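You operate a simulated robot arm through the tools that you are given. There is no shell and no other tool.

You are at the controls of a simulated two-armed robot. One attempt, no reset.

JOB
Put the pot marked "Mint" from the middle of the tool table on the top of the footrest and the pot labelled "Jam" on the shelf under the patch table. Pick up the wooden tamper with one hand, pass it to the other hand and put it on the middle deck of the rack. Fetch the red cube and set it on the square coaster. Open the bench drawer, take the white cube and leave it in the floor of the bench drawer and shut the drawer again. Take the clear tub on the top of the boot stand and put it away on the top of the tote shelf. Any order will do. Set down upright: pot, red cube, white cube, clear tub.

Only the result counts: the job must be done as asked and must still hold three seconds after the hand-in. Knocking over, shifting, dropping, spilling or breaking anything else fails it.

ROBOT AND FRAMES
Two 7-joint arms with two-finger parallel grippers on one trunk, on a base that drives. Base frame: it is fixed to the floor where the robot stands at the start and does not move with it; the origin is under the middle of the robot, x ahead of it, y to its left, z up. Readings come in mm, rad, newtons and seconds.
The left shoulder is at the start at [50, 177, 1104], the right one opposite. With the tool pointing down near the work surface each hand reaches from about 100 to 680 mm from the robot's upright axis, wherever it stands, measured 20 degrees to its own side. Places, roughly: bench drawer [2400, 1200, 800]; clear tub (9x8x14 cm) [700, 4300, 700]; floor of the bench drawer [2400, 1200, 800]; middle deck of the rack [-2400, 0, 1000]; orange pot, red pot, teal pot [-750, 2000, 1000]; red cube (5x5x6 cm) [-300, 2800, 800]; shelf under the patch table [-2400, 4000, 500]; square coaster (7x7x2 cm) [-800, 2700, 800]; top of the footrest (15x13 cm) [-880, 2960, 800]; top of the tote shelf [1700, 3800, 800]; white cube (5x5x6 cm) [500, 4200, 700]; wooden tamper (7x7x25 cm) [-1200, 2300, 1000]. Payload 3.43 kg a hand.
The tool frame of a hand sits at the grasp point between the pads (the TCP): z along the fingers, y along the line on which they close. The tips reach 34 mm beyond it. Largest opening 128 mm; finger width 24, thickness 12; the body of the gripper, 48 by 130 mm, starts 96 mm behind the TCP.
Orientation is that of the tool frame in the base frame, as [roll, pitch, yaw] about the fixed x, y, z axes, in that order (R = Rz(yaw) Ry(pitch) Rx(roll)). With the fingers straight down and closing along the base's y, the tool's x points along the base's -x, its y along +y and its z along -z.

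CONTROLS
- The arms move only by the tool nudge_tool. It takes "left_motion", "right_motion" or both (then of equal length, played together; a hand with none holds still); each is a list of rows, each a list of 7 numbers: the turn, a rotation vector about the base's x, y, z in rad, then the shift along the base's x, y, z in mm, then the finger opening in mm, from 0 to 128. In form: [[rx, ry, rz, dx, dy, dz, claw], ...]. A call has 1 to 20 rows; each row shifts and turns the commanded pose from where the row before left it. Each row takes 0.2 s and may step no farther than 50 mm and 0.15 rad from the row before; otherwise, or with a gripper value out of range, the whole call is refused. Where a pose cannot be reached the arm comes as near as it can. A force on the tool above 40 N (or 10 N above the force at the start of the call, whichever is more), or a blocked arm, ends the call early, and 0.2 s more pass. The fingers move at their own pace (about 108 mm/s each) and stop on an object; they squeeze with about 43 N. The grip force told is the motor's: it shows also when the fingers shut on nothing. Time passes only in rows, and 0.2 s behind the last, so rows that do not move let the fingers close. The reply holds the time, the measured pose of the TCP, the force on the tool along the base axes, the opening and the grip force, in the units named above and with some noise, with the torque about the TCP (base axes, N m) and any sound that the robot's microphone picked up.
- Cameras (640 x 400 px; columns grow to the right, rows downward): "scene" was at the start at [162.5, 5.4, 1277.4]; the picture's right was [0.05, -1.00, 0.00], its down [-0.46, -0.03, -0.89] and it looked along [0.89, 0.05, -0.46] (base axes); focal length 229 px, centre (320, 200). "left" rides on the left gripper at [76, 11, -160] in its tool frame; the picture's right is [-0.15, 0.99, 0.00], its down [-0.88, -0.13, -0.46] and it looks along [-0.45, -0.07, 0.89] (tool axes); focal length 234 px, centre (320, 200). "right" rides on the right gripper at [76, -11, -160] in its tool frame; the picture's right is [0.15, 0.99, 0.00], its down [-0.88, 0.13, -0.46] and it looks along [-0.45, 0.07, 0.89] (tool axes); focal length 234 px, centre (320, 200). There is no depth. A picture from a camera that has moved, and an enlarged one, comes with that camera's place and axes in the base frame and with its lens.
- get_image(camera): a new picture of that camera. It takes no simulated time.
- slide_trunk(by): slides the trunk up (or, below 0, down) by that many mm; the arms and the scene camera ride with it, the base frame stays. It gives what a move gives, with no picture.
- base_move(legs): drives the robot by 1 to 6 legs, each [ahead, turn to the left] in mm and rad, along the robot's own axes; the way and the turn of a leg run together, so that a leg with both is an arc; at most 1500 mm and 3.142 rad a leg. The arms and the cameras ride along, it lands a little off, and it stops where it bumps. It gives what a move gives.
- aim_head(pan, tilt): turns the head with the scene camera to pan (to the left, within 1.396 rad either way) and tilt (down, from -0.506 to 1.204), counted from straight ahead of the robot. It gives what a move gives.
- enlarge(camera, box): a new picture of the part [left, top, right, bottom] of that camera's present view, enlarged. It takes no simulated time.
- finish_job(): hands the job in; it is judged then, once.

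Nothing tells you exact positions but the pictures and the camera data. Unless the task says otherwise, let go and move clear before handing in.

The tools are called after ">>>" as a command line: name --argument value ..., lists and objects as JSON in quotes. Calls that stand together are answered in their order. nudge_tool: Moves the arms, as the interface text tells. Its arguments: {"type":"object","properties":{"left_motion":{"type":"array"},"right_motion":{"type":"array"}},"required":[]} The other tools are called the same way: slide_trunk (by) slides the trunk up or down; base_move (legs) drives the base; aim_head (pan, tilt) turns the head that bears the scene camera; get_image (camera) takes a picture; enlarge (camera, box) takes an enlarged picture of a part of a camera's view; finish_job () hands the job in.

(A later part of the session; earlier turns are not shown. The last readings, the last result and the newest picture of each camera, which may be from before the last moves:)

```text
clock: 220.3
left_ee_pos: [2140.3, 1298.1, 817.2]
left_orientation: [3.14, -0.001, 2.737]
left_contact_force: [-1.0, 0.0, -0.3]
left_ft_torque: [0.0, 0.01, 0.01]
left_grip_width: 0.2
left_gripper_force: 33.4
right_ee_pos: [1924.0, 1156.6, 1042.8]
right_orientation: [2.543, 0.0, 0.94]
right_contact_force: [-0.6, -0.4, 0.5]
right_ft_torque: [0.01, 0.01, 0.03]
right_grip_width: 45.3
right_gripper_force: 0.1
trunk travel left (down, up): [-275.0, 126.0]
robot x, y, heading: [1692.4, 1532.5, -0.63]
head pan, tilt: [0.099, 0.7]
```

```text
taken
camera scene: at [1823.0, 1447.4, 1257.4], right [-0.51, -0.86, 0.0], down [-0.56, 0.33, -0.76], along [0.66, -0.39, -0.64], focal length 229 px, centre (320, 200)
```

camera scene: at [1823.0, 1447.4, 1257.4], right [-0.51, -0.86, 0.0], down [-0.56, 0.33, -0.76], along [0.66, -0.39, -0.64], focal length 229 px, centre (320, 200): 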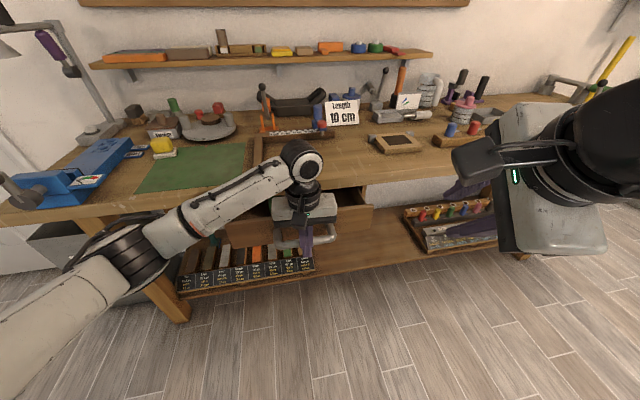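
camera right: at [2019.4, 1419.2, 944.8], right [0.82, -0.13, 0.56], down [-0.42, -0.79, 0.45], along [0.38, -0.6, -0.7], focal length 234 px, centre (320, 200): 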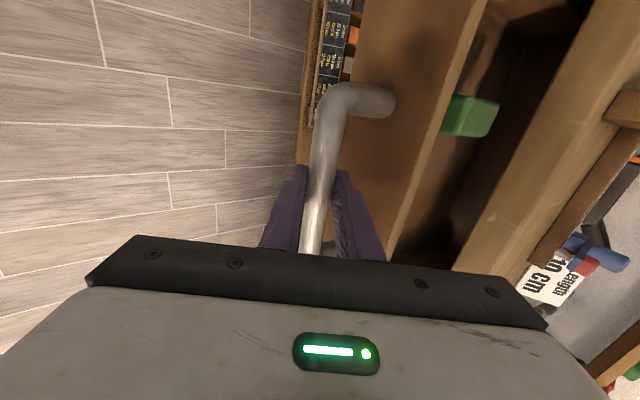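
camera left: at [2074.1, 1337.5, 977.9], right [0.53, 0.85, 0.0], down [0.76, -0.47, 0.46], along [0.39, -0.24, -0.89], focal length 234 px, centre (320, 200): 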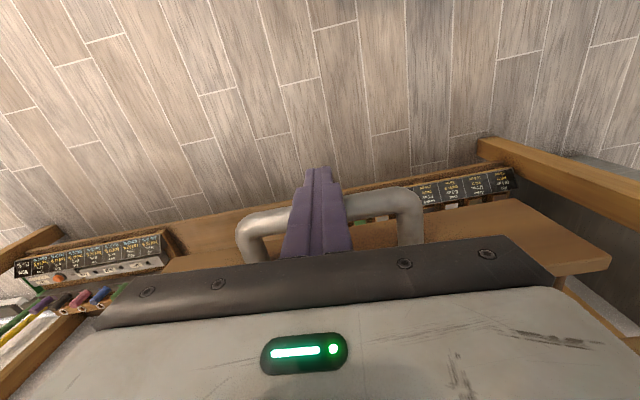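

>>> nudge_tool --left_motion '[[0, 0, 0, 9.4, -3.4, 0, 0], [0, 0, 0, 9.4, -3.4, 0, 0], [0, 0, 0, 9.4, -3.4, 0, 0], [0, 0, 0, 9.4, -3.4, 0, 0], [0, 0, 0, 9.4, -3.4, 0, 0], [0, 0, 0, 9.4, -3.4, 0, 0], [0, 0, 0, 7.5, -2.7, 0, 0], [0, 0, 0, 4.7, -1.7, 0, 0], [0, 0, 0, 4.7, -1.7, 0, 0], [0, 0, 0, 2.8, -1, 0, 0], [0, 0, 0, 0, 0, 0, 0]]'

>>> get_image --camera "left"

>>> enlarge --camera "scene" --box '[200, 130, 420, 290]'

```text
clock: 222.7
left_ee_pos: [2216.0, 1269.9, 818.3]
left_orientation: [3.141, 0.002, 2.736]
left_contact_force: [-0.7, 0.7, 0.6]
left_ft_torque: [-0.01, -0.03, 0.0]
left_grip_width: 0.1
left_gripper_force: 33.2
right_ee_pos: [1923.5, 1157.1, 1042.6]
right_orientation: [2.542, -0.002, 0.942]
right_contact_force: [-0.4, -0.4, 0.6]
right_ft_torque: [-0.03, 0.0, -0.02]
right_grip_width: 45.3
right_gripper_force: 0.2
trunk travel left (down, up): [-275.0, 126.0]
robot x, y, heading: [1689.6, 1530.3, -0.63]
head pan, tilt: [0.099, 0.7]
```

```text
taken
camera left: at [2150.1, 1310.4, 978.1], right [0.52, 0.85, 0.0], down [0.76, -0.47, 0.46], along [0.39, -0.24, -0.89], focal length 234 px, centre (320, 200)
```

left: 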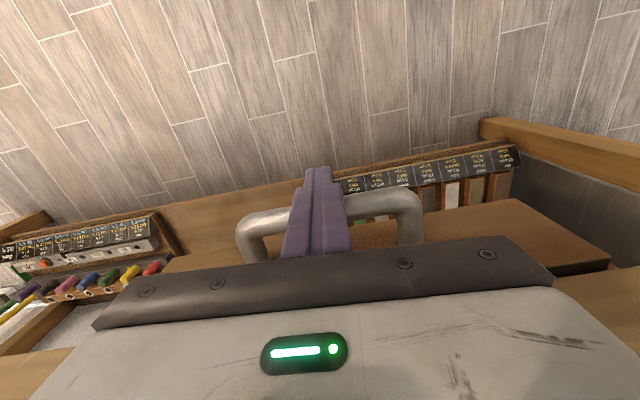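

```text
2.50 times, centred on (310, 210) of scene
camera zoom: at [1822.9, 1447.3, 1257.4], right [-0.51, -0.86, 0.0], down [-0.55, 0.33, -0.77], along [0.66, -0.39, -0.64], focal length 572 px, centre (345, 175)
```

zoom: 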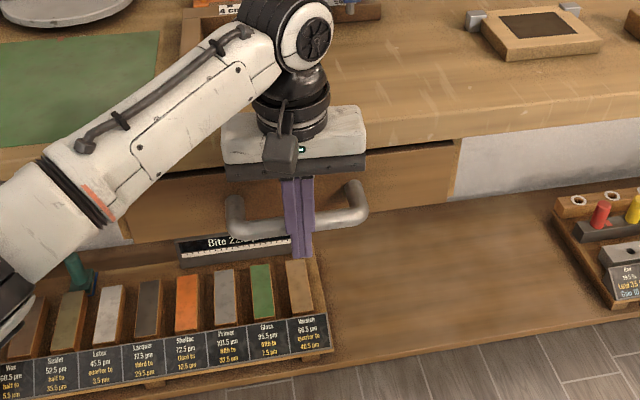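

Nearly shut; pushing the last millimetres until resistance is felt.

>>> nudge_tool --left_motion '[[0, 0, 0, 2.8, -1, 0, 0], [0, 0, 0, 2.8, -1, 0, 0], [0, 0, 0, 2.8, -1, 0, 0], [0, 0, 0, 2.8, -1, 0, 0], [0, 0, 0, 0, 0, 0, 0]]'

```text
clock: 223.9
left_ee_pos: [2221.5, 1268.0, 817.5]
left_orientation: [3.14, -0.009, 2.734]
left_contact_force: [-28.3, 15.9, 0.9]
left_ft_torque: [-0.01, 0.32, 0.12]
left_grip_width: 0.0
left_gripper_force: 32.9
right_ee_pos: [1921.5, 1157.4, 1043.2]
right_orientation: [2.539, 0.0, 0.941]
right_contact_force: [0.4, 0.1, 0.8]
right_ft_torque: [0.0, -0.01, 0.02]
right_grip_width: 44.9
right_gripper_force: 0.1
trunk travel left (down, up): [-275.0, 126.0]
robot x, y, heading: [1688.3, 1529.7, -0.635]
head pan, tilt: [0.099, 0.7]
```

The drawer is home (≈32 N resistance). Backing the left hand off and checking.

>>> nudge_tool --left_motion '[[0, 0, 0, -18, 6.5, 0, 0], [0, 0, 0, -28, 10, 0, 0], [0, 0, 0, -28, 10, 20, 10], [0, 0, 0, -20, 15, 40, 40], [0, 0, 0, -10, 10, 45, 80], [0, 0, 0, 0, 0, 48, 128], [0, 0, 0, 0, 0, 48, 128], [0, 0, 0, 0, 0, 48, 128], [0, 0, 0, 0, 0, 48, 128]]'

>>> enlarge --camera "scene" --box '[180, 150, 440, 290]'

>>> get_image --camera "left"

```text
clock: 225.9
left_ee_pos: [2120.1, 1318.4, 1114.3]
left_orientation: [-3.141, 0.001, 2.736]
left_contact_force: [-0.6, 0.5, 0.1]
left_ft_torque: [-0.05, -0.03, -0.01]
left_grip_width: 128.0
left_gripper_force: 0.0
right_ee_pos: [1922.9, 1156.9, 1043.1]
right_orientation: [2.541, 0.001, 0.941]
right_contact_force: [0.2, 0.1, 0.6]
right_ft_torque: [0.01, 0.01, 0.0]
right_grip_width: 44.9
right_gripper_force: 0.0
trunk travel left (down, up): [-275.0, 126.0]
robot x, y, heading: [1692.3, 1530.6, -0.625]
head pan, tilt: [0.099, 0.7]
```

```text
2.46 times, centred on (310, 220) of scene
camera zoom: at [1822.4, 1447.4, 1257.4], right [-0.51, -0.86, 0.0], down [-0.55, 0.33, -0.77], along [0.66, -0.39, -0.64], focal length 564 px, centre (345, 151)
```

zoom: 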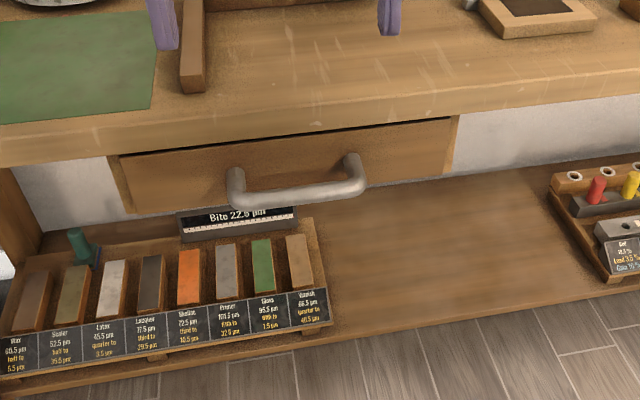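

```text
taken
camera left: at [2055.7, 1358.3, 1274.4], right [0.52, 0.85, 0.0], down [0.76, -0.47, 0.46], along [0.39, -0.24, -0.89], focal length 234 px, centre (320, 200)
```

left: 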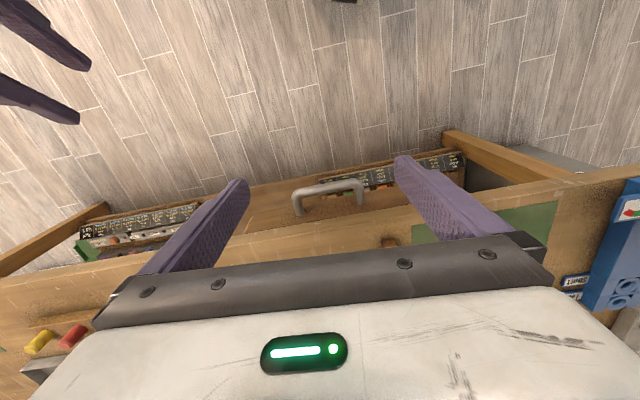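

The drawer is closed as before. Now I'll return the right hand to a normal fingers-down pose and drive to the tool table for the Mint and Jam pots.

>>> nudge_tool --right_motion '[[0.0878, 0.1217, 0, 0, 0, 10, 60], [0.0878, 0.1217, 0, 0, 0, 10, 80], [0.0878, 0.1217, 0, 0, 0, 10, 100], [0.0878, 0.1217, 0, 0, 0, 10, 110], [0, 0, 0.1428, 0, 0, 10, 110], [0, 0, 0.1428, 0, 0, 10, 110], [0, 0, 0.1428, 0, 0, 10, 110], [0, 0, 0.1428, 0, 0, 10, 110], [0, 0, 0.1428, 0, 0, 0, 110], [0, 0, 0.1428, 0, 0, 0, 110], [0, 0, 0.1428, 0, 0, 0, 110], [0, 0, 0.1428, 0, 0, 0, 110], [0, 0, 0.1428, 0, 0, 0, 110], [0, 0, 0.1428, 0, 0, 0, 110], [0, 0, 0.1428, 0, 0, 0, 110], [0, 0, 0, 0, 0, 0, 110]]'

>>> base_move --legs '[[-150, 0], [0, -1.304], [1100, 0]]'

```text
clock: 229.3
left_ee_pos: [2123.1, 1318.3, 1113.5]
left_orientation: [-3.141, 0.0, 2.739]
left_contact_force: [-0.5, 0.3, 0.8]
left_ft_torque: [0.02, -0.02, 0.0]
left_grip_width: 128.0
left_gripper_force: 0.0
right_ee_pos: [1923.2, 1156.8, 1122.9]
right_orientation: [3.141, 0.003, 2.515]
right_contact_force: [0.8, -0.8, -0.4]
right_ft_torque: [0.01, -0.01, 0.02]
right_grip_width: 109.7
right_gripper_force: 0.0
trunk travel left (down, up): [-275.0, 126.0]
robot x, y, heading: [1692.8, 1531.1, -0.631]
head pan, tilt: [0.099, 0.7]
```

```text
clock: 239.1
left_ee_pos: [1083.5, 126.6, 1113.9]
left_orientation: [3.141, 0.001, 1.432]
left_contact_force: [-0.3, 0.2, 0.2]
left_ft_torque: [-0.02, -0.01, -0.02]
left_grip_width: 128.0
left_gripper_force: 0.0
right_ee_pos: [875.5, 274.8, 1122.2]
right_orientation: [-3.141, 0.004, 1.205]
right_contact_force: [-0.8, 0.2, 1.0]
right_ft_torque: [0.01, -0.01, 0.03]
right_grip_width: 109.8
right_gripper_force: 0.0
trunk travel left (down, up): [-275.0, 126.0]
robot x, y, heading: [1176.2, 597.5, -1.944]
head pan, tilt: [0.099, 0.7]
```

>>> base_move --legs '[[0, -1.327], [1130, 0], [1130, 0], [0, -1.772]]'

>>> slide_trunk --by 60

>>> aim_head --pan 0.0 --tilt 0.45

>>> get_image --camera "scene"

```text
clock: 257.8
left_ee_pos: [-999.0, 1351.8, 1113.9]
left_orientation: [-3.141, 0.0, -1.661]
left_contact_force: [-0.5, -0.5, 1.1]
left_ft_torque: [0.01, 0.02, -0.03]
left_grip_width: 127.9
left_gripper_force: 0.0
right_ee_pos: [-783.6, 1213.3, 1121.6]
right_orientation: [-3.14, 0.003, -1.885]
right_contact_force: [-0.3, 0.3, 0.0]
right_ft_torque: [0.01, -0.03, 0.03]
right_grip_width: 110.0
right_gripper_force: 0.0
trunk travel left (down, up): [-275.0, 126.0]
robot x, y, heading: [-1068.6, 878.6, 1.251]
head pan, tilt: [0.099, 0.7]
```

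```text
clock: 258.8
left_ee_pos: [-998.9, 1351.1, 1174.1]
left_orientation: [-3.141, 0.0, -1.659]
left_contact_force: [-0.4, -0.5, 0.9]
left_ft_torque: [-0.04, -0.01, 0.0]
left_grip_width: 127.8
left_gripper_force: 0.0
right_ee_pos: [-783.7, 1212.5, 1182.0]
right_orientation: [3.14, 0.003, -1.884]
right_contact_force: [0.9, 0.4, 0.2]
right_ft_torque: [0.02, 0.01, 0.01]
right_grip_width: 110.1
right_gripper_force: 0.0
trunk travel left (down, up): [-335.0, 66.0]
robot x, y, heading: [-1068.9, 875.9, 1.253]
head pan, tilt: [0.099, 0.7]
```

```text
clock: 259.6
left_ee_pos: [-999.0, 1351.3, 1172.2]
left_orientation: [-3.141, 0.0, -1.66]
left_contact_force: [-0.6, -0.3, -0.5]
left_ft_torque: [-0.02, 0.01, 0.01]
left_grip_width: 128.0
left_gripper_force: 0.1
right_ee_pos: [-783.3, 1212.7, 1181.7]
right_orientation: [-3.141, 0.004, -1.887]
right_contact_force: [-0.3, 0.3, -0.5]
right_ft_torque: [0.01, 0.03, 0.0]
right_grip_width: 109.9
right_gripper_force: 0.1
trunk travel left (down, up): [-335.0, 66.0]
robot x, y, heading: [-1066.6, 877.6, 1.256]
head pan, tilt: [0.0, 0.45]
```

```text
taken
camera scene: at [-1016.5, 1030.7, 1339.5], right [0.95, -0.31, 0.0], down [-0.14, -0.41, -0.9], along [0.28, 0.86, -0.44], focal length 229 px, centre (320, 200)
```

scene: 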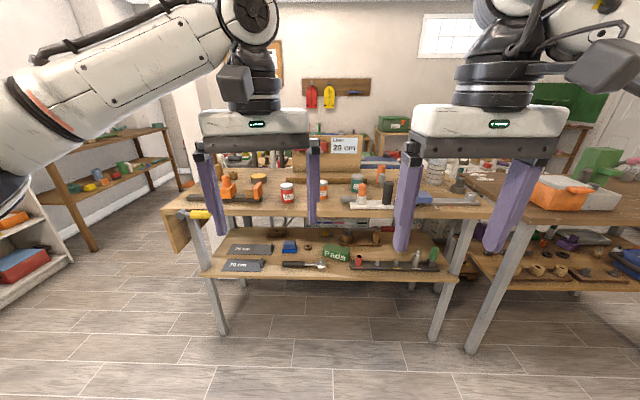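

>>> enlarge --camera "scene" --box '[240, 150, 440, 230]'

>>> get_image --camera "left"

```text
3.20 times, centred on (340, 190) of scene
camera zoom: at [-1016.5, 1030.7, 1339.5], right [0.95, -0.31, 0.0], down [-0.14, -0.41, -0.9], along [0.28, 0.86, -0.44], focal length 732 px, centre (256, 232)
```

zoom: 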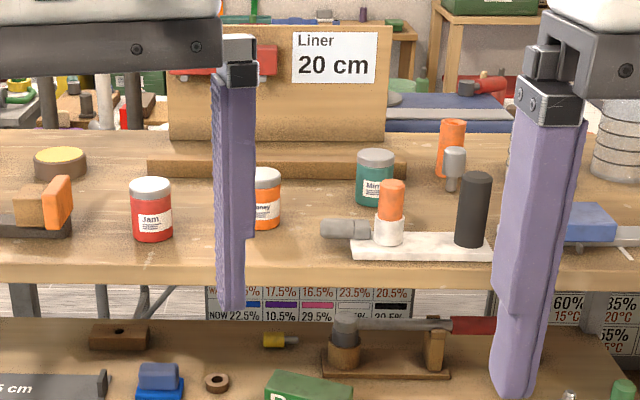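

```text
taken
camera left: at [-1016.7, 1276.4, 1333.9], right [-0.97, 0.23, 0.0], down [0.21, 0.87, 0.46], along [0.11, 0.44, -0.89], focal length 234 px, centre (320, 200)
```

left: 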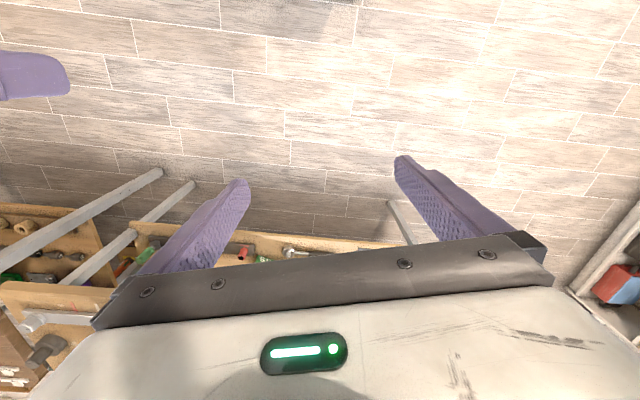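

Refined: Jam base ≈(-879, 1883, 923), Mint base ≈(-560, 1885), Honey between at (-732, 1865), table top ≈924. Driving up to the table.

>>> base_move --legs '[[0, -0.029], [505, 0], [0, 0.023]]'

>>> aim_head --pan 0.0 --tilt 0.65

>>> get_image --camera "scene"

>>> get_image --camera "left"

>>> get_image --camera "right"

```text
clock: 263.2
left_ee_pos: [-826.0, 1825.9, 1173.9]
left_orientation: [3.141, 0.0, -1.663]
left_contact_force: [-1.1, -0.4, 0.5]
left_ft_torque: [-0.03, 0.0, -0.01]
left_grip_width: 128.3
left_gripper_force: 0.1
right_ee_pos: [-612.1, 1688.0, 1181.6]
right_orientation: [-3.14, 0.004, -1.887]
right_contact_force: [-0.9, 0.1, 0.1]
right_ft_torque: [-0.01, 0.0, -0.03]
right_grip_width: 109.7
right_gripper_force: 0.0
trunk travel left (down, up): [-335.0, 66.0]
robot x, y, heading: [-902.5, 1351.2, 1.253]
head pan, tilt: [0.0, 0.45]
```

```text
clock: 264.0
left_ee_pos: [-825.1, 1827.1, 1172.6]
left_orientation: [-3.141, -0.001, -1.664]
left_contact_force: [0.3, 0.3, -0.3]
left_ft_torque: [-0.01, -0.03, 0.01]
left_grip_width: 127.9
left_gripper_force: 0.1
right_ee_pos: [-612.0, 1687.5, 1181.7]
right_orientation: [-3.141, 0.003, -1.887]
right_contact_force: [0.0, -0.1, 0.3]
right_ft_torque: [0.03, -0.03, 0.02]
right_grip_width: 109.8
right_gripper_force: 0.1
trunk travel left (down, up): [-335.0, 66.0]
robot x, y, heading: [-897.2, 1352.1, 1.252]
head pan, tilt: [0.0, 0.649]
```

```text
taken
camera scene: at [-847.0, 1501.6, 1321.8], right [0.95, -0.31, 0.0], down [-0.19, -0.57, -0.8], along [0.25, 0.76, -0.6], focal length 229 px, centre (320, 200)
```

scene: 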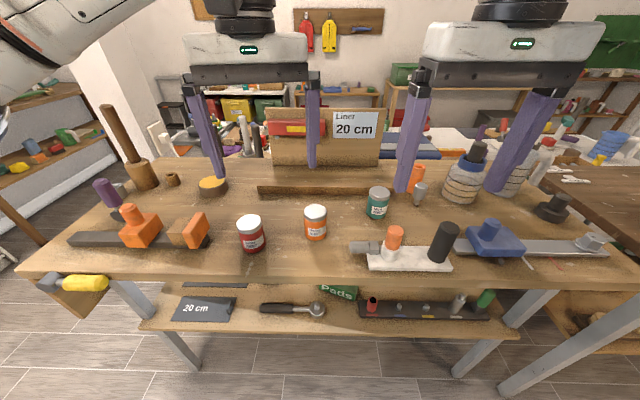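

```text
taken
camera left: at [-844.5, 1752.1, 1333.9], right [-0.97, 0.24, 0.0], down [0.21, 0.86, 0.46], along [0.11, 0.44, -0.89], focal length 234 px, centre (320, 200)
```

left: 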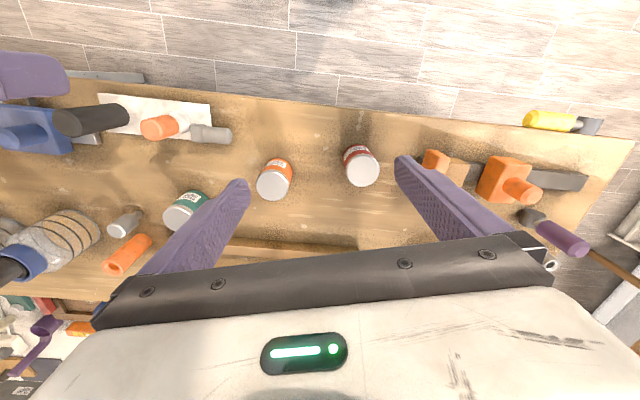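

```text
taken
camera right: at [-624.1, 1611.4, 1343.8], right [-0.99, 0.17, 0.0], down [0.15, 0.88, 0.46], along [0.08, 0.45, -0.89], focal length 234 px, centre (320, 200)
```

right: 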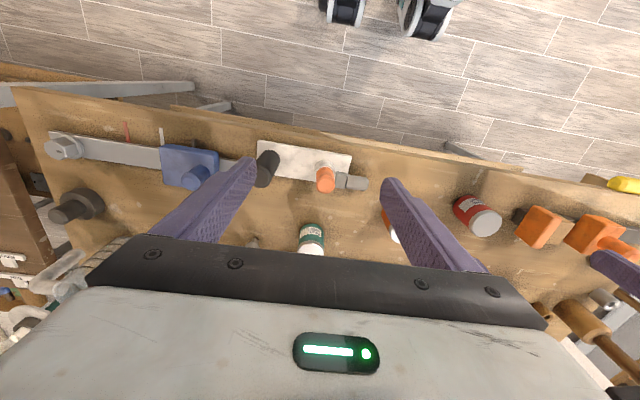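

Moving both hands to pre-grasp: left tilted 0.785 toward Jam, right tilted 0.5 toward Mint.

>>> nudge_tool --left_motion '[[0, 0, -0.113, -10.2, -3.9, -14.6, 100], [0, 0, -0.113, -10.2, -3.9, -14.6, 90], [0.1243, -0.041, 0, -10.2, -3.9, -14.6, 85], [0.1243, -0.041, 0, -10.2, -3.9, -14.6, 85], [0.1243, -0.041, 0, -10.2, -3.9, -14.6, 85], [0.1243, -0.041, 0, -10.2, -3.9, -14.6, 85], [0.1243, -0.041, 0, -10.2, -3.9, -14.6, 85], [0.1243, -0.041, 0, -10.2, -3.9, -14.6, 85], [0, 0, 0, 0, 0, 0, 85]]' --right_motion '[[0.1187, -0.0392, 0, 3.6, 16.7, -10.2, 85], [0.1187, -0.0392, 0, 3.6, 16.7, -10.2, 85], [0.1187, -0.0392, 0, 3.6, 16.7, -10.2, 85], [0.1187, -0.0392, 0, 3.6, 16.7, -10.2, 85], [0, 0, 0, 3.6, 16.7, -10.2, 85], [0, 0, 0, 3.6, 16.7, -10.2, 85], [0, 0, 0, 3.6, 16.7, -10.2, 85], [0, 0, 0, 3.6, 16.7, -10.2, 85], [0, 0, 0, 0, 0, 0, 85]]'

>>> get_image --camera "left"

>>> get_image --camera "right"

>>> get_image --camera "scene"

```text
clock: 266.0
left_ee_pos: [-907.7, 1796.0, 1057.2]
left_orientation: [-3.141, 0.787, -1.89]
left_contact_force: [0.5, 0.0, -0.3]
left_ft_torque: [0.0, -0.04, 0.01]
left_grip_width: 85.0
left_gripper_force: 0.2
right_ee_pos: [-582.7, 1821.7, 1100.2]
right_orientation: [-3.14, 0.503, -1.888]
right_contact_force: [-0.1, 0.2, 0.1]
right_ft_torque: [0.01, 0.0, 0.0]
right_grip_width: 84.8
right_gripper_force: 0.0
trunk travel left (down, up): [-335.0, 66.0]
robot x, y, heading: [-900.5, 1352.3, 1.254]
head pan, tilt: [0.0, 0.649]
```

```text
taken
camera left: at [-970.5, 1640.3, 1117.0], right [-0.91, 0.41, 0.1], down [0.22, 0.24, 0.95], along [0.36, 0.88, -0.31], focal length 234 px, centre (320, 200)
```

left: 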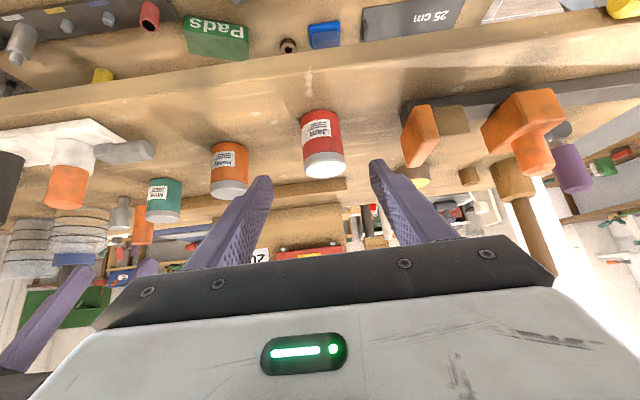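

```text
taken
camera right: at [-615.9, 1681.8, 1205.6], right [-0.98, 0.19, -0.07], down [0.05, 0.56, 0.82], along [0.19, 0.8, -0.56], focal length 234 px, centre (320, 200)
```

right: 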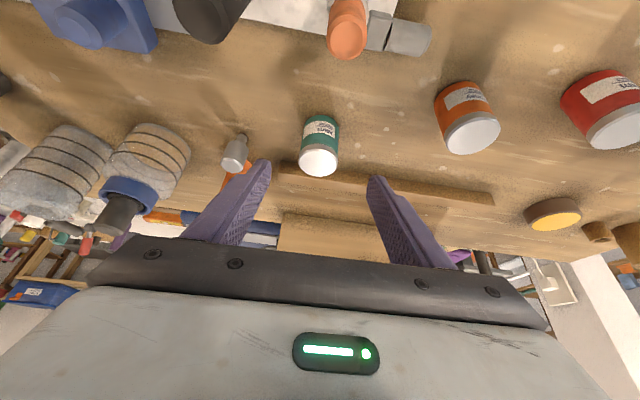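

```text
taken
camera scene: at [-846.9, 1501.5, 1321.8], right [0.95, -0.31, 0.0], down [-0.19, -0.57, -0.8], along [0.25, 0.76, -0.6], focal length 229 px, centre (320, 200)
```

scene: 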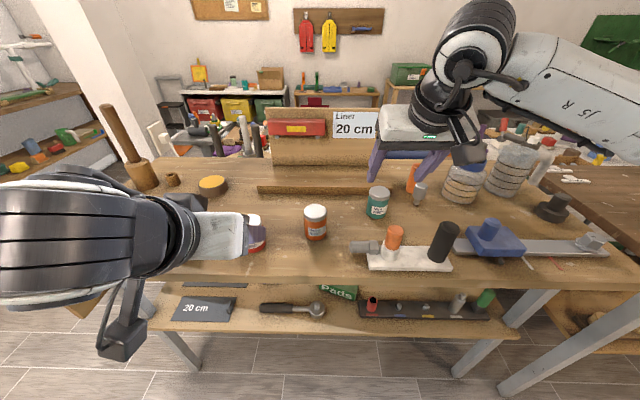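

Both pots are centred between the fingers. Advancing along the tool axes and closing.

>>> nudge_tool --left_motion '[[0, 0, 0, 7, 21.2, -23.2, 85], [0, 0, 0, 7, 21.2, -23.2, 85], [0, 0, 0, 7, 21.2, -23.2, 85], [0, 0, 0, 6.7, 21.4, -23.6, 85], [0, 0, 0, 0, 0, 0, 85]]' --right_motion '[[0, 0, 0, 5.2, 16.8, -33, 85], [0, 0, 0, 5.2, 16.8, -33, 85], [0, 0, 0, 5.2, 16.8, -33, 85], [0, 0, 0, 5.1, 16.9, -33.2, 85], [0, 0, 0, 0, 0, 0, 85]]'

>>> get_image --camera "left"

>>> get_image --camera "right"

```text
clock: 267.2
left_ee_pos: [-879.9, 1882.2, 963.3]
left_orientation: [3.141, 0.784, -1.891]
left_contact_force: [0.7, 0.0, 0.2]
left_ft_torque: [-0.01, 0.03, 0.04]
left_grip_width: 85.2
left_gripper_force: 0.1
right_ee_pos: [-561.6, 1888.7, 967.1]
right_orientation: [-3.141, 0.503, -1.89]
right_contact_force: [-0.5, 0.1, 0.1]
right_ft_torque: [-0.02, 0.01, 0.05]
right_grip_width: 84.8
right_gripper_force: 0.1
trunk travel left (down, up): [-335.0, 66.0]
robot x, y, heading: [-894.5, 1354.1, 1.253]
head pan, tilt: [0.0, 0.649]
```

```text
taken
camera left: at [-942.6, 1726.1, 1023.2], right [-0.91, 0.41, 0.1], down [0.22, 0.24, 0.95], along [0.36, 0.88, -0.31], focal length 234 px, centre (320, 200)
```

left: 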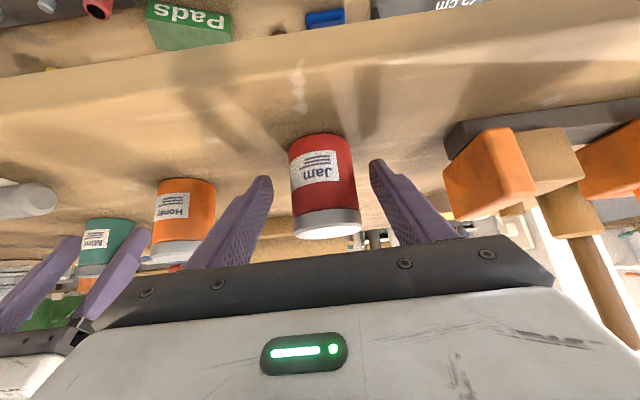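

```text
taken
camera right: at [-595.2, 1748.4, 1072.4], right [-0.98, 0.19, -0.07], down [0.05, 0.56, 0.82], along [0.2, 0.8, -0.56], focal length 234 px, centre (320, 200)
```

right: 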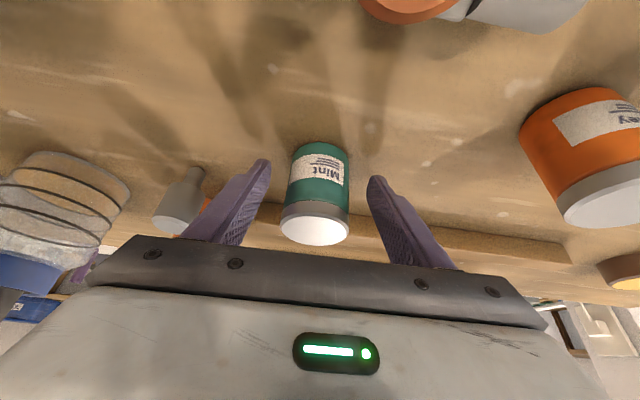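

Both pots sit between the pads; labels confirm Jam (left) and Mint (right). Closing both grippers.

>>> nudge_tool --left_motion '[[0, 0, 0, 0, 0, 0, 35], [0, 0, 0, 0, 0, 0, 35], [0, 0, 0, 0, 0, 0, 35]]' --right_motion '[[0, 0, 0, 0, 0, 0, 35], [0, 0, 0, 0, 0, 0, 35], [0, 0, 0, 0, 0, 0, 35]]'

>>> nudge_tool --left_motion '[[0, 0, 0, 0, 0, 10, 35], [0, 0, 0, 0, 0, 20, 35], [0, 0, 0, -5, -15, 30, 35], [0, 0, 0, -10, -30, 35, 35]]' --right_motion '[[0, 0, 0, 0, 0, 10, 35], [0, 0, 0, 0, 0, 20, 35], [0, 0, 0, 0, 0, 45, 35], [0, 0, 0, 0, 0, 45, 35]]'

>>> get_image --camera "scene"

>>> get_image --camera "left"

>>> get_image --camera "right"

```text
clock: 268.0
left_ee_pos: [-879.7, 1880.3, 963.0]
left_orientation: [3.141, 0.786, -1.891]
left_contact_force: [-0.3, -0.1, -0.2]
left_ft_torque: [0.0, 0.01, 0.02]
left_grip_width: 50.2
left_gripper_force: 43.0
right_ee_pos: [-562.0, 1887.5, 967.1]
right_orientation: [-3.14, 0.503, -1.891]
right_contact_force: [0.3, -0.2, -0.7]
right_ft_torque: [-0.02, -0.04, 0.01]
right_grip_width: 49.7
right_gripper_force: 43.1
trunk travel left (down, up): [-335.0, 66.0]
robot x, y, heading: [-897.9, 1353.1, 1.252]
head pan, tilt: [0.0, 0.649]
```

```text
clock: 269.0
left_ee_pos: [-895.6, 1835.1, 1058.0]
left_orientation: [3.14, 0.785, -1.89]
left_contact_force: [-0.1, 0.6, -1.4]
left_ft_torque: [0.0, -0.01, 0.01]
left_grip_width: 50.3
left_gripper_force: 42.5
right_ee_pos: [-563.2, 1888.7, 1087.3]
right_orientation: [-3.139, 0.504, -1.887]
right_contact_force: [0.0, 0.1, -1.9]
right_ft_torque: [0.01, 0.01, 0.0]
right_grip_width: 49.7
right_gripper_force: 42.9
trunk travel left (down, up): [-335.0, 66.0]
robot x, y, heading: [-898.3, 1354.0, 1.249]
head pan, tilt: [0.0, 0.649]
```

```text
taken
camera scene: at [-847.4, 1501.1, 1321.8], right [0.95, -0.31, 0.0], down [-0.19, -0.57, -0.8], along [0.25, 0.76, -0.6], focal length 229 px, centre (320, 200)
```

scene: 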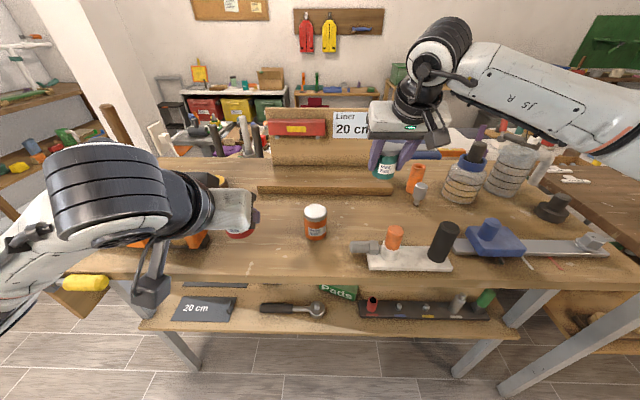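

```text
taken
camera left: at [-958.6, 1680.0, 1118.3], right [-0.91, 0.41, 0.1], down [0.22, 0.24, 0.94], along [0.36, 0.88, -0.31], focal length 234 px, centre (320, 200)
```

left: 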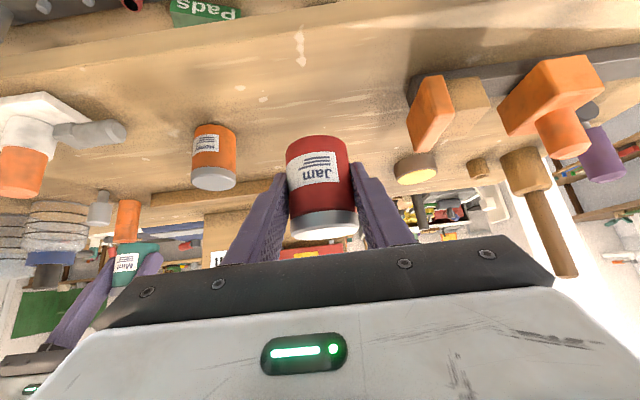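

```text
taken
camera right: at [-596.2, 1748.2, 1193.8], right [-0.98, 0.19, -0.07], down [0.05, 0.57, 0.82], along [0.19, 0.8, -0.56], focal length 234 px, centre (320, 200)
```

right: 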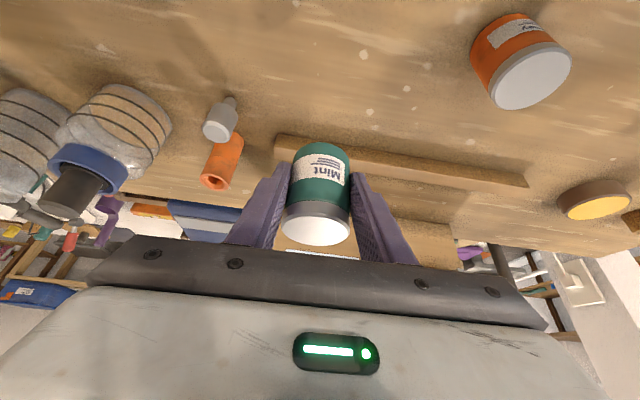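

Both pots are held. Raising both, backing off, and driving around the west end to the north side of the white table for the footrest.

>>> nudge_tool --left_motion '[[0, 0, 0, 0, -10, 35, 35], [0, 0, 0, 0, -10, 35, 35]]' --right_motion '[[0, 0, 0, 0, -10, 35, 35], [0, 0, 0, 0, -10, 35, 35]]'

>>> base_move --legs '[[-450, 0], [0, 1.098], [1085, 0], [0, -0.777], [850, 0]]'

```text
clock: 269.6
left_ee_pos: [-894.7, 1815.6, 1127.7]
left_orientation: [3.14, 0.785, -1.89]
left_contact_force: [-0.2, -0.5, -2.7]
left_ft_torque: [-0.03, 0.01, -0.05]
left_grip_width: 50.2
left_gripper_force: 43.2
right_ee_pos: [-562.3, 1868.3, 1158.8]
right_orientation: [-3.141, 0.501, -1.887]
right_contact_force: [0.3, 1.0, -1.1]
right_ft_torque: [-0.03, -0.02, -0.05]
right_grip_width: 49.5
right_gripper_force: 43.1
trunk travel left (down, up): [-335.0, 66.0]
robot x, y, heading: [-893.4, 1350.2, 1.253]
head pan, tilt: [0.0, 0.649]
```

```text
clock: 286.4
left_ee_pos: [-1940.3, 2985.3, 1128.4]
left_orientation: [-3.141, 0.785, -1.571]
left_contact_force: [-0.6, 0.5, -2.2]
left_ft_torque: [-0.01, -0.01, -0.04]
left_grip_width: 49.7
left_gripper_force: 43.1
right_ee_pos: [-1639.2, 3139.9, 1157.9]
right_orientation: [3.141, 0.502, -1.57]
right_contact_force: [-0.2, 1.0, -2.5]
right_ft_torque: [-0.05, 0.01, 0.0]
right_grip_width: 49.6
right_gripper_force: 43.1
trunk travel left (down, up): [-335.0, 66.0]
robot x, y, heading: [-1798.4, 2545.9, 1.57]
head pan, tilt: [0.0, 0.649]
```

>>> base_move --legs '[[0, -0.177], [1122, 0], [0, -1.402], [1130, 0], [0, -1.891]]'

>>> aim_head --pan -0.25 --tilt 0.65

>>> get_image --camera "scene"

```text
clock: 306.1
left_ee_pos: [-476.0, 3186.6, 1127.5]
left_orientation: [3.141, 0.786, 1.274]
left_contact_force: [0.8, 0.2, -2.4]
left_ft_torque: [0.01, -0.03, 0.02]
left_grip_width: 49.5
left_gripper_force: 43.4
right_ee_pos: [-805.6, 3125.7, 1157.3]
right_orientation: [-3.141, 0.503, 1.277]
right_contact_force: [-0.4, -0.7, -1.4]
right_ft_torque: [0.01, -0.01, 0.04]
right_grip_width: 49.6
right_gripper_force: 42.4
trunk travel left (down, up): [-335.0, 66.0]
robot x, y, heading: [-482.7, 3647.6, -1.869]
head pan, tilt: [0.0, 0.649]
```

```text
clock: 306.8
left_ee_pos: [-474.9, 3184.6, 1128.6]
left_orientation: [3.141, 0.784, 1.275]
left_contact_force: [0.9, 0.2, -2.0]
left_ft_torque: [0.01, -0.04, 0.06]
left_grip_width: 49.5
left_gripper_force: 42.8
right_ee_pos: [-806.0, 3126.0, 1158.4]
right_orientation: [-3.14, 0.503, 1.275]
right_contact_force: [-0.4, 0.3, -1.0]
right_ft_torque: [0.04, -0.02, 0.0]
right_grip_width: 49.7
right_gripper_force: 43.3
trunk travel left (down, up): [-335.0, 66.0]
robot x, y, heading: [-481.9, 3646.9, -1.867]
head pan, tilt: [-0.25, 0.649]
```

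```text
taken
camera scene: at [-547.6, 3508.6, 1321.7], right [-0.85, 0.52, 0.0], down [0.31, 0.52, -0.8], along [-0.41, -0.68, -0.6], focal length 229 px, centre (320, 200)
```

scene: 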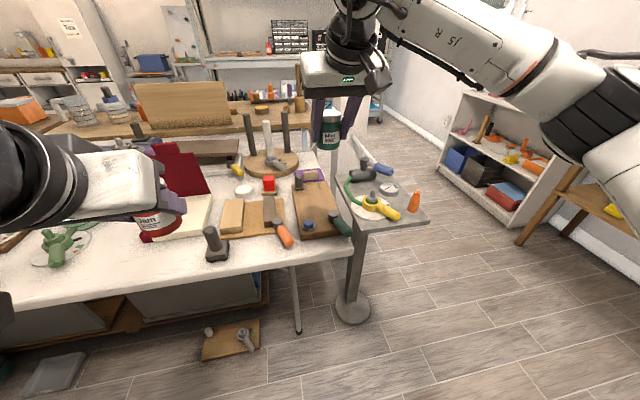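

>>> enlarge --camera "scene" --box '[220, 150, 380, 260]'

>>> get_image --camera "right"

```text
3.64 times, centred on (300, 205) of scene
camera zoom: at [-547.6, 3508.6, 1321.7], right [-0.85, 0.52, 0.0], down [0.31, 0.52, -0.8], along [-0.41, -0.68, -0.6], focal length 832 px, centre (393, 182)
```

zoom: 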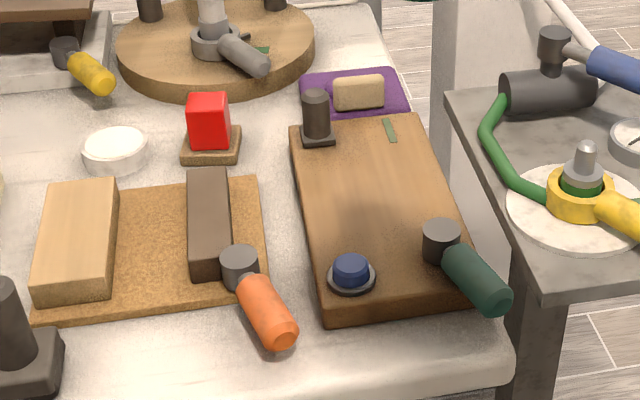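

```text
taken
camera right: at [-774.4, 3266.4, 1263.4], right [0.98, -0.17, -0.07], down [-0.04, -0.57, 0.82], along [-0.18, -0.81, -0.56], focal length 234 px, centre (320, 200)
```

right: 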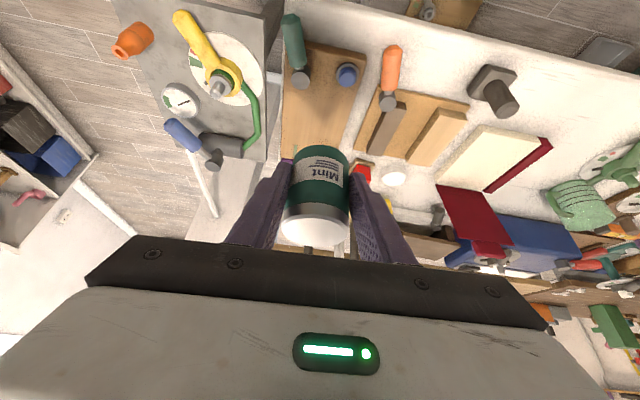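

The free part of the footrest top is centred near (-877, 2944), top z≈809. Driving ahead 180 mm and positioning Mint above it.

>>> base_move --legs '[[180, 0]]'

>>> get_image --camera "right"

```text
clock: 308.4
left_ee_pos: [-528.6, 3012.4, 1127.2]
left_orientation: [-3.141, 0.785, 1.274]
left_contact_force: [0.0, 0.2, -1.2]
left_ft_torque: [0.04, -0.01, 0.03]
left_grip_width: 49.9
left_gripper_force: 42.8
right_ee_pos: [-859.9, 2954.6, 1157.7]
right_orientation: [-3.14, 0.503, 1.276]
right_contact_force: [-0.2, 0.7, -2.1]
right_ft_torque: [0.04, -0.06, 0.0]
right_grip_width: 49.7
right_gripper_force: 43.1
trunk travel left (down, up): [-335.0, 66.0]
robot x, y, heading: [-535.8, 3477.7, -1.868]
head pan, tilt: [-0.25, 0.649]
```

```text
taken
camera right: at [-827.2, 3094.3, 1263.2], right [0.98, -0.17, -0.07], down [-0.04, -0.57, 0.82], along [-0.18, -0.81, -0.56], focal length 234 px, centre (320, 200)
```

right: 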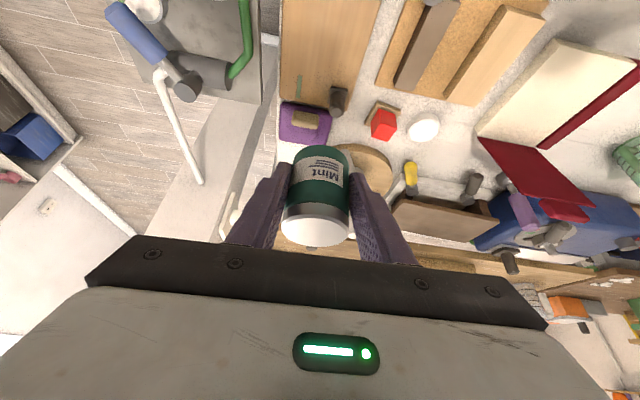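

>>> nudge_tool --right_motion '[[0, 0, 0, -17, -10.6, 0, 35], [0, 0, 0, 0, 0, -45, 35], [0, 0, 0, 0, 0, -45, 35], [0, 0, 0, 0, 0, -45, 35], [0, 0, 0, 0, 0, -45, 35], [0, 0, 0, 0, 0, -45, 35], [0, 0, 0, 0, 0, -32, 35], [0, 0, 0, 0, 0, 0, 35]]'

>>> get_image --camera "right"

>>> enlarge --camera "scene" --box '[260, 130, 460, 280]'

```text
clock: 310.1
left_ee_pos: [-526.6, 3014.1, 1128.7]
left_orientation: [3.14, 0.786, 1.275]
left_contact_force: [0.2, 0.1, -1.9]
left_ft_torque: [0.0, 0.01, 0.01]
left_grip_width: 49.4
left_gripper_force: 43.0
right_ee_pos: [-877.9, 2943.6, 899.6]
right_orientation: [3.141, 0.503, 1.277]
right_contact_force: [-0.3, -0.2, -1.0]
right_ft_torque: [0.03, -0.04, 0.0]
right_grip_width: 49.7
right_gripper_force: 43.1
trunk travel left (down, up): [-335.0, 66.0]
robot x, y, heading: [-531.1, 3478.9, -1.868]
head pan, tilt: [-0.25, 0.649]
```

```text
taken
camera right: at [-843.9, 3084.7, 1005.5], right [0.98, -0.17, -0.07], down [-0.04, -0.57, 0.82], along [-0.18, -0.81, -0.56], focal length 234 px, centre (320, 200)
```

right: 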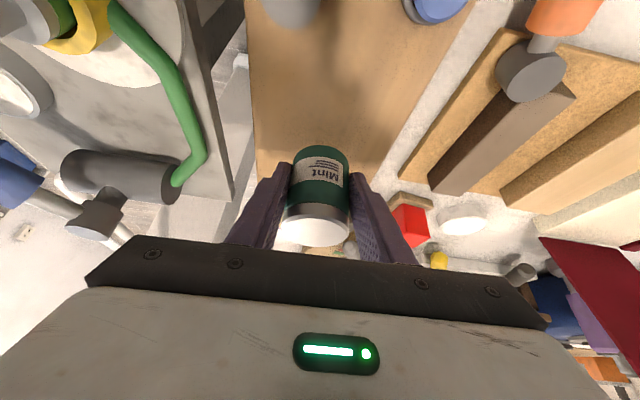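

```text
2.67 times, centred on (360, 205) of scene
camera zoom: at [-600.1, 3337.2, 1321.7], right [-0.85, 0.52, 0.0], down [0.31, 0.52, -0.8], along [-0.41, -0.68, -0.6], focal length 610 px, centre (213, 187)
```

zoom: 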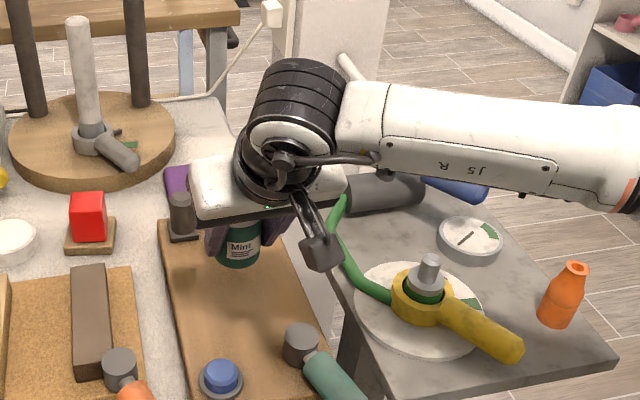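

>>> nudge_tool --right_motion '[[0, 0, 0, 0, 0, -20, 35], [0, 0, 0, 0, 0, -15, 35], [0, 0, 0, 0, 0, -4, 35], [0, 0, 0, 0, 0, -2, 35], [0, 0, 0, 0, 0, 0, 35]]'

>>> enlarge --camera "scene" --box '[290, 150, 410, 270]'

```text
clock: 311.4
left_ee_pos: [-527.9, 3014.0, 1128.2]
left_orientation: [-3.141, 0.785, 1.273]
left_contact_force: [0.5, -0.3, -2.1]
left_ft_torque: [-0.02, 0.0, -0.04]
left_grip_width: 49.7
left_gripper_force: 42.5
right_ee_pos: [-876.0, 2945.8, 859.9]
right_orientation: [-3.14, 0.504, 1.276]
right_contact_force: [-0.1, -0.1, -2.3]
right_ft_torque: [0.03, -0.02, 0.0]
right_grip_width: 49.5
right_gripper_force: 43.3
trunk travel left (down, up): [-335.0, 66.0]
robot x, y, heading: [-531.2, 3481.4, -1.871]
head pan, tilt: [-0.25, 0.649]
```

```text
3.33 times, centred on (350, 210) of scene
camera zoom: at [-600.2, 3337.1, 1321.7], right [-0.85, 0.52, 0.0], down [0.31, 0.52, -0.8], along [-0.41, -0.68, -0.6], focal length 763 px, centre (220, 167)
```

zoom: 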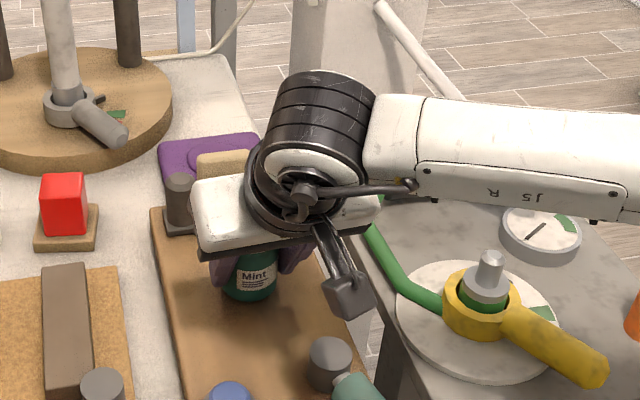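

>>> nudge_tool --right_motion '[[0, 0, 0, 0, 0, -2, 35], [0, 0, 0, 0, 0, -2, 35], [0, 0, 0, 0, 0, -2, 35], [0, 0, 0, 0, 0, 0, 35]]'

```text
clock: 312.4
left_ee_pos: [-527.1, 3015.8, 1128.1]
left_orientation: [-3.141, 0.787, 1.274]
left_contact_force: [0.2, -0.5, -1.8]
left_ft_torque: [0.05, 0.02, 0.0]
left_grip_width: 49.8
left_gripper_force: 43.0
right_ee_pos: [-875.4, 2944.9, 857.7]
right_orientation: [3.141, 0.508, 1.276]
right_contact_force: [-1.8, 2.4, 13.6]
right_ft_torque: [0.29, 0.07, 0.01]
right_grip_width: 49.6
right_gripper_force: 43.1
trunk travel left (down, up): [-335.0, 66.0]
robot x, y, heading: [-537.3, 3478.5, -1.862]
head pan, tilt: [-0.25, 0.649]
```

Contact on the footrest (13.6 N). Relax, open and retreat along the tool axis.

>>> nudge_tool --right_motion '[[0, 0, 0, 0, 0, 3, 35], [0, 0, 0, 0, 0, 0, 54], [0, 0, 0, 0, 0, 0, 66], [0, 0, 0, 0, 0, 0, 72], [0, 0, 0, 2.1, 6.9, 13.2, 72], [0, 0, 0, 5.6, 18.3, 35, 72], [0, 0, 0, 5.6, 18.3, 35, 72], [0, 0, 0, 5.6, 18.3, 35, 72], [0, 0, 0, 5.6, 18.3, 35, 72], [0, 0, 0, 0, 10, 45, 72]]'

>>> get_image --camera "right"

>>> enlarge --camera "scene" --box '[260, 130, 460, 280]'

```text
clock: 314.6
left_ee_pos: [-527.9, 3013.8, 1128.5]
left_orientation: [3.141, 0.785, 1.274]
left_contact_force: [0.3, -1.5, -2.5]
left_ft_torque: [0.04, 0.03, -0.03]
left_grip_width: 49.3
left_gripper_force: 42.8
right_ee_pos: [-853.0, 3035.5, 1055.6]
right_orientation: [-3.139, 0.503, 1.277]
right_contact_force: [0.8, 0.2, 0.8]
right_ft_torque: [0.02, 0.02, 0.01]
right_grip_width: 71.8
right_gripper_force: 0.1
trunk travel left (down, up): [-335.0, 66.0]
robot x, y, heading: [-534.5, 3478.1, -1.872]
head pan, tilt: [-0.25, 0.649]
```

```text
taken
camera right: at [-819.3, 3174.7, 1161.1], right [0.98, -0.17, -0.07], down [-0.03, -0.57, 0.82], along [-0.18, -0.81, -0.56], focal length 234 px, centre (320, 200)
```

right: 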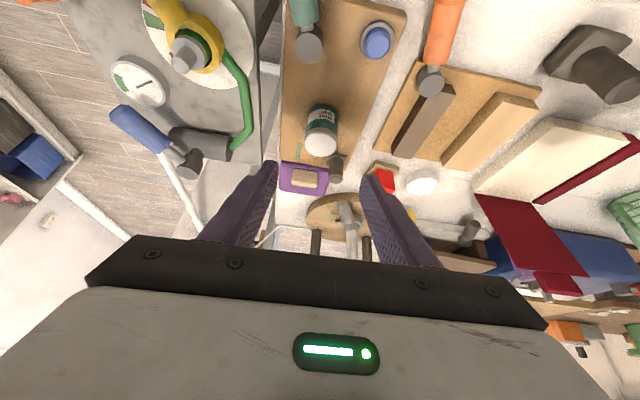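

```text
2.67 times, centred on (360, 205) of scene
camera zoom: at [-599.8, 3337.5, 1321.7], right [-0.85, 0.52, 0.0], down [0.31, 0.52, -0.8], along [-0.41, -0.68, -0.6], focal length 610 px, centre (213, 187)
```

zoom: 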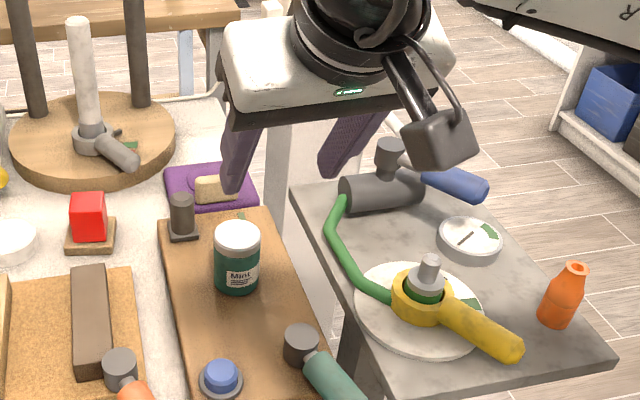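

Mint stands upright on the footrest. Next, Jam: I'll tuck the right hand in, back off and drive to the patch table for a close look at its shelf.

>>> nudge_tool --right_motion '[[0, 0, 0, 13, 43, 18, 90], [0, 0, 0, 13, 43, 18, 90], [0, 0, 0, 13, 43, 18, 90], [0, 0, 0, 13, 43, 18, 90]]'

>>> base_move --legs '[[-250, 0], [0, -1.163], [1096, 0], [0, 1.402], [385, 0], [0, -1.88]]'

>>> aim_head --pan 0.1 --tilt 0.55

>>> get_image --camera "scene"

```text
clock: 315.6
left_ee_pos: [-526.8, 3014.5, 1128.7]
left_orientation: [3.141, 0.786, 1.273]
left_contact_force: [0.9, -0.1, -2.6]
left_ft_torque: [0.0, 0.02, 0.03]
left_grip_width: 49.6
left_gripper_force: 43.1
right_ee_pos: [-800.7, 3206.5, 1126.9]
right_orientation: [-3.14, 0.504, 1.276]
right_contact_force: [0.0, 1.0, -0.5]
right_ft_torque: [-0.03, 0.04, -0.01]
right_grip_width: 89.9
right_gripper_force: 0.1
trunk travel left (down, up): [-335.0, 66.0]
robot x, y, heading: [-536.7, 3475.5, -1.867]
head pan, tilt: [-0.25, 0.649]
```

```text
clock: 335.4
left_ee_pos: [-2047.3, 3262.6, 1127.5]
left_orientation: [-3.141, 0.785, -0.391]
left_contact_force: [0.3, -0.4, -2.1]
left_ft_torque: [0.0, 0.01, 0.02]
left_grip_width: 49.4
left_gripper_force: 42.9
right_ee_pos: [-1830.2, 3515.1, 1125.8]
right_orientation: [-3.14, 0.502, -0.388]
right_contact_force: [-0.6, -0.1, 0.4]
right_ft_torque: [-0.02, 0.01, -0.02]
right_grip_width: 89.8
right_gripper_force: 0.0
trunk travel left (down, up): [-335.0, 66.0]
robot x, y, heading: [-1581.9, 3231.0, 2.751]
head pan, tilt: [-0.25, 0.649]
```

```text
clock: 336.3
left_ee_pos: [-2046.3, 3263.3, 1129.1]
left_orientation: [3.141, 0.785, -0.392]
left_contact_force: [0.1, 0.8, -2.2]
left_ft_torque: [-0.02, -0.01, -0.01]
left_grip_width: 49.8
left_gripper_force: 43.1
right_ee_pos: [-1831.6, 3516.4, 1126.4]
right_orientation: [-3.141, 0.501, -0.389]
right_contact_force: [1.5, 0.3, 0.3]
right_ft_torque: [-0.04, -0.01, 0.04]
right_grip_width: 89.9
right_gripper_force: 0.0
trunk travel left (down, up): [-335.0, 66.0]
robot x, y, heading: [-1581.0, 3224.0, 2.749]
head pan, tilt: [0.099, 0.55]
```

```text
taken
camera scene: at [-1733.8, 3279.7, 1330.5], right [0.29, 0.96, 0.0], down [0.5, -0.15, -0.85], along [-0.82, 0.25, -0.52], focal length 229 px, centre (320, 200)
```

scene: 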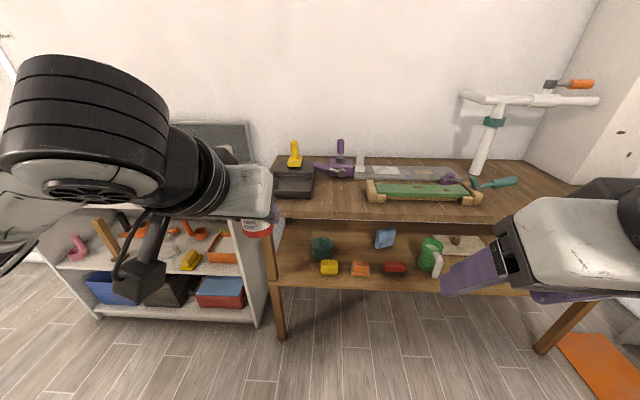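

>>> enlarge --camera "scene" --box '[250, 180, 460, 340]'

```text
2.50 times, centred on (355, 260) of scene
camera zoom: at [-1733.8, 3279.7, 1330.5], right [0.29, 0.96, 0.0], down [0.5, -0.15, -0.85], along [-0.82, 0.25, -0.52], focal length 572 px, centre (232, 50)
```

zoom: 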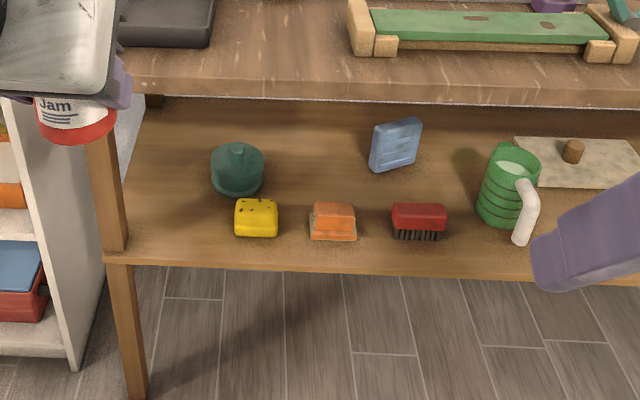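

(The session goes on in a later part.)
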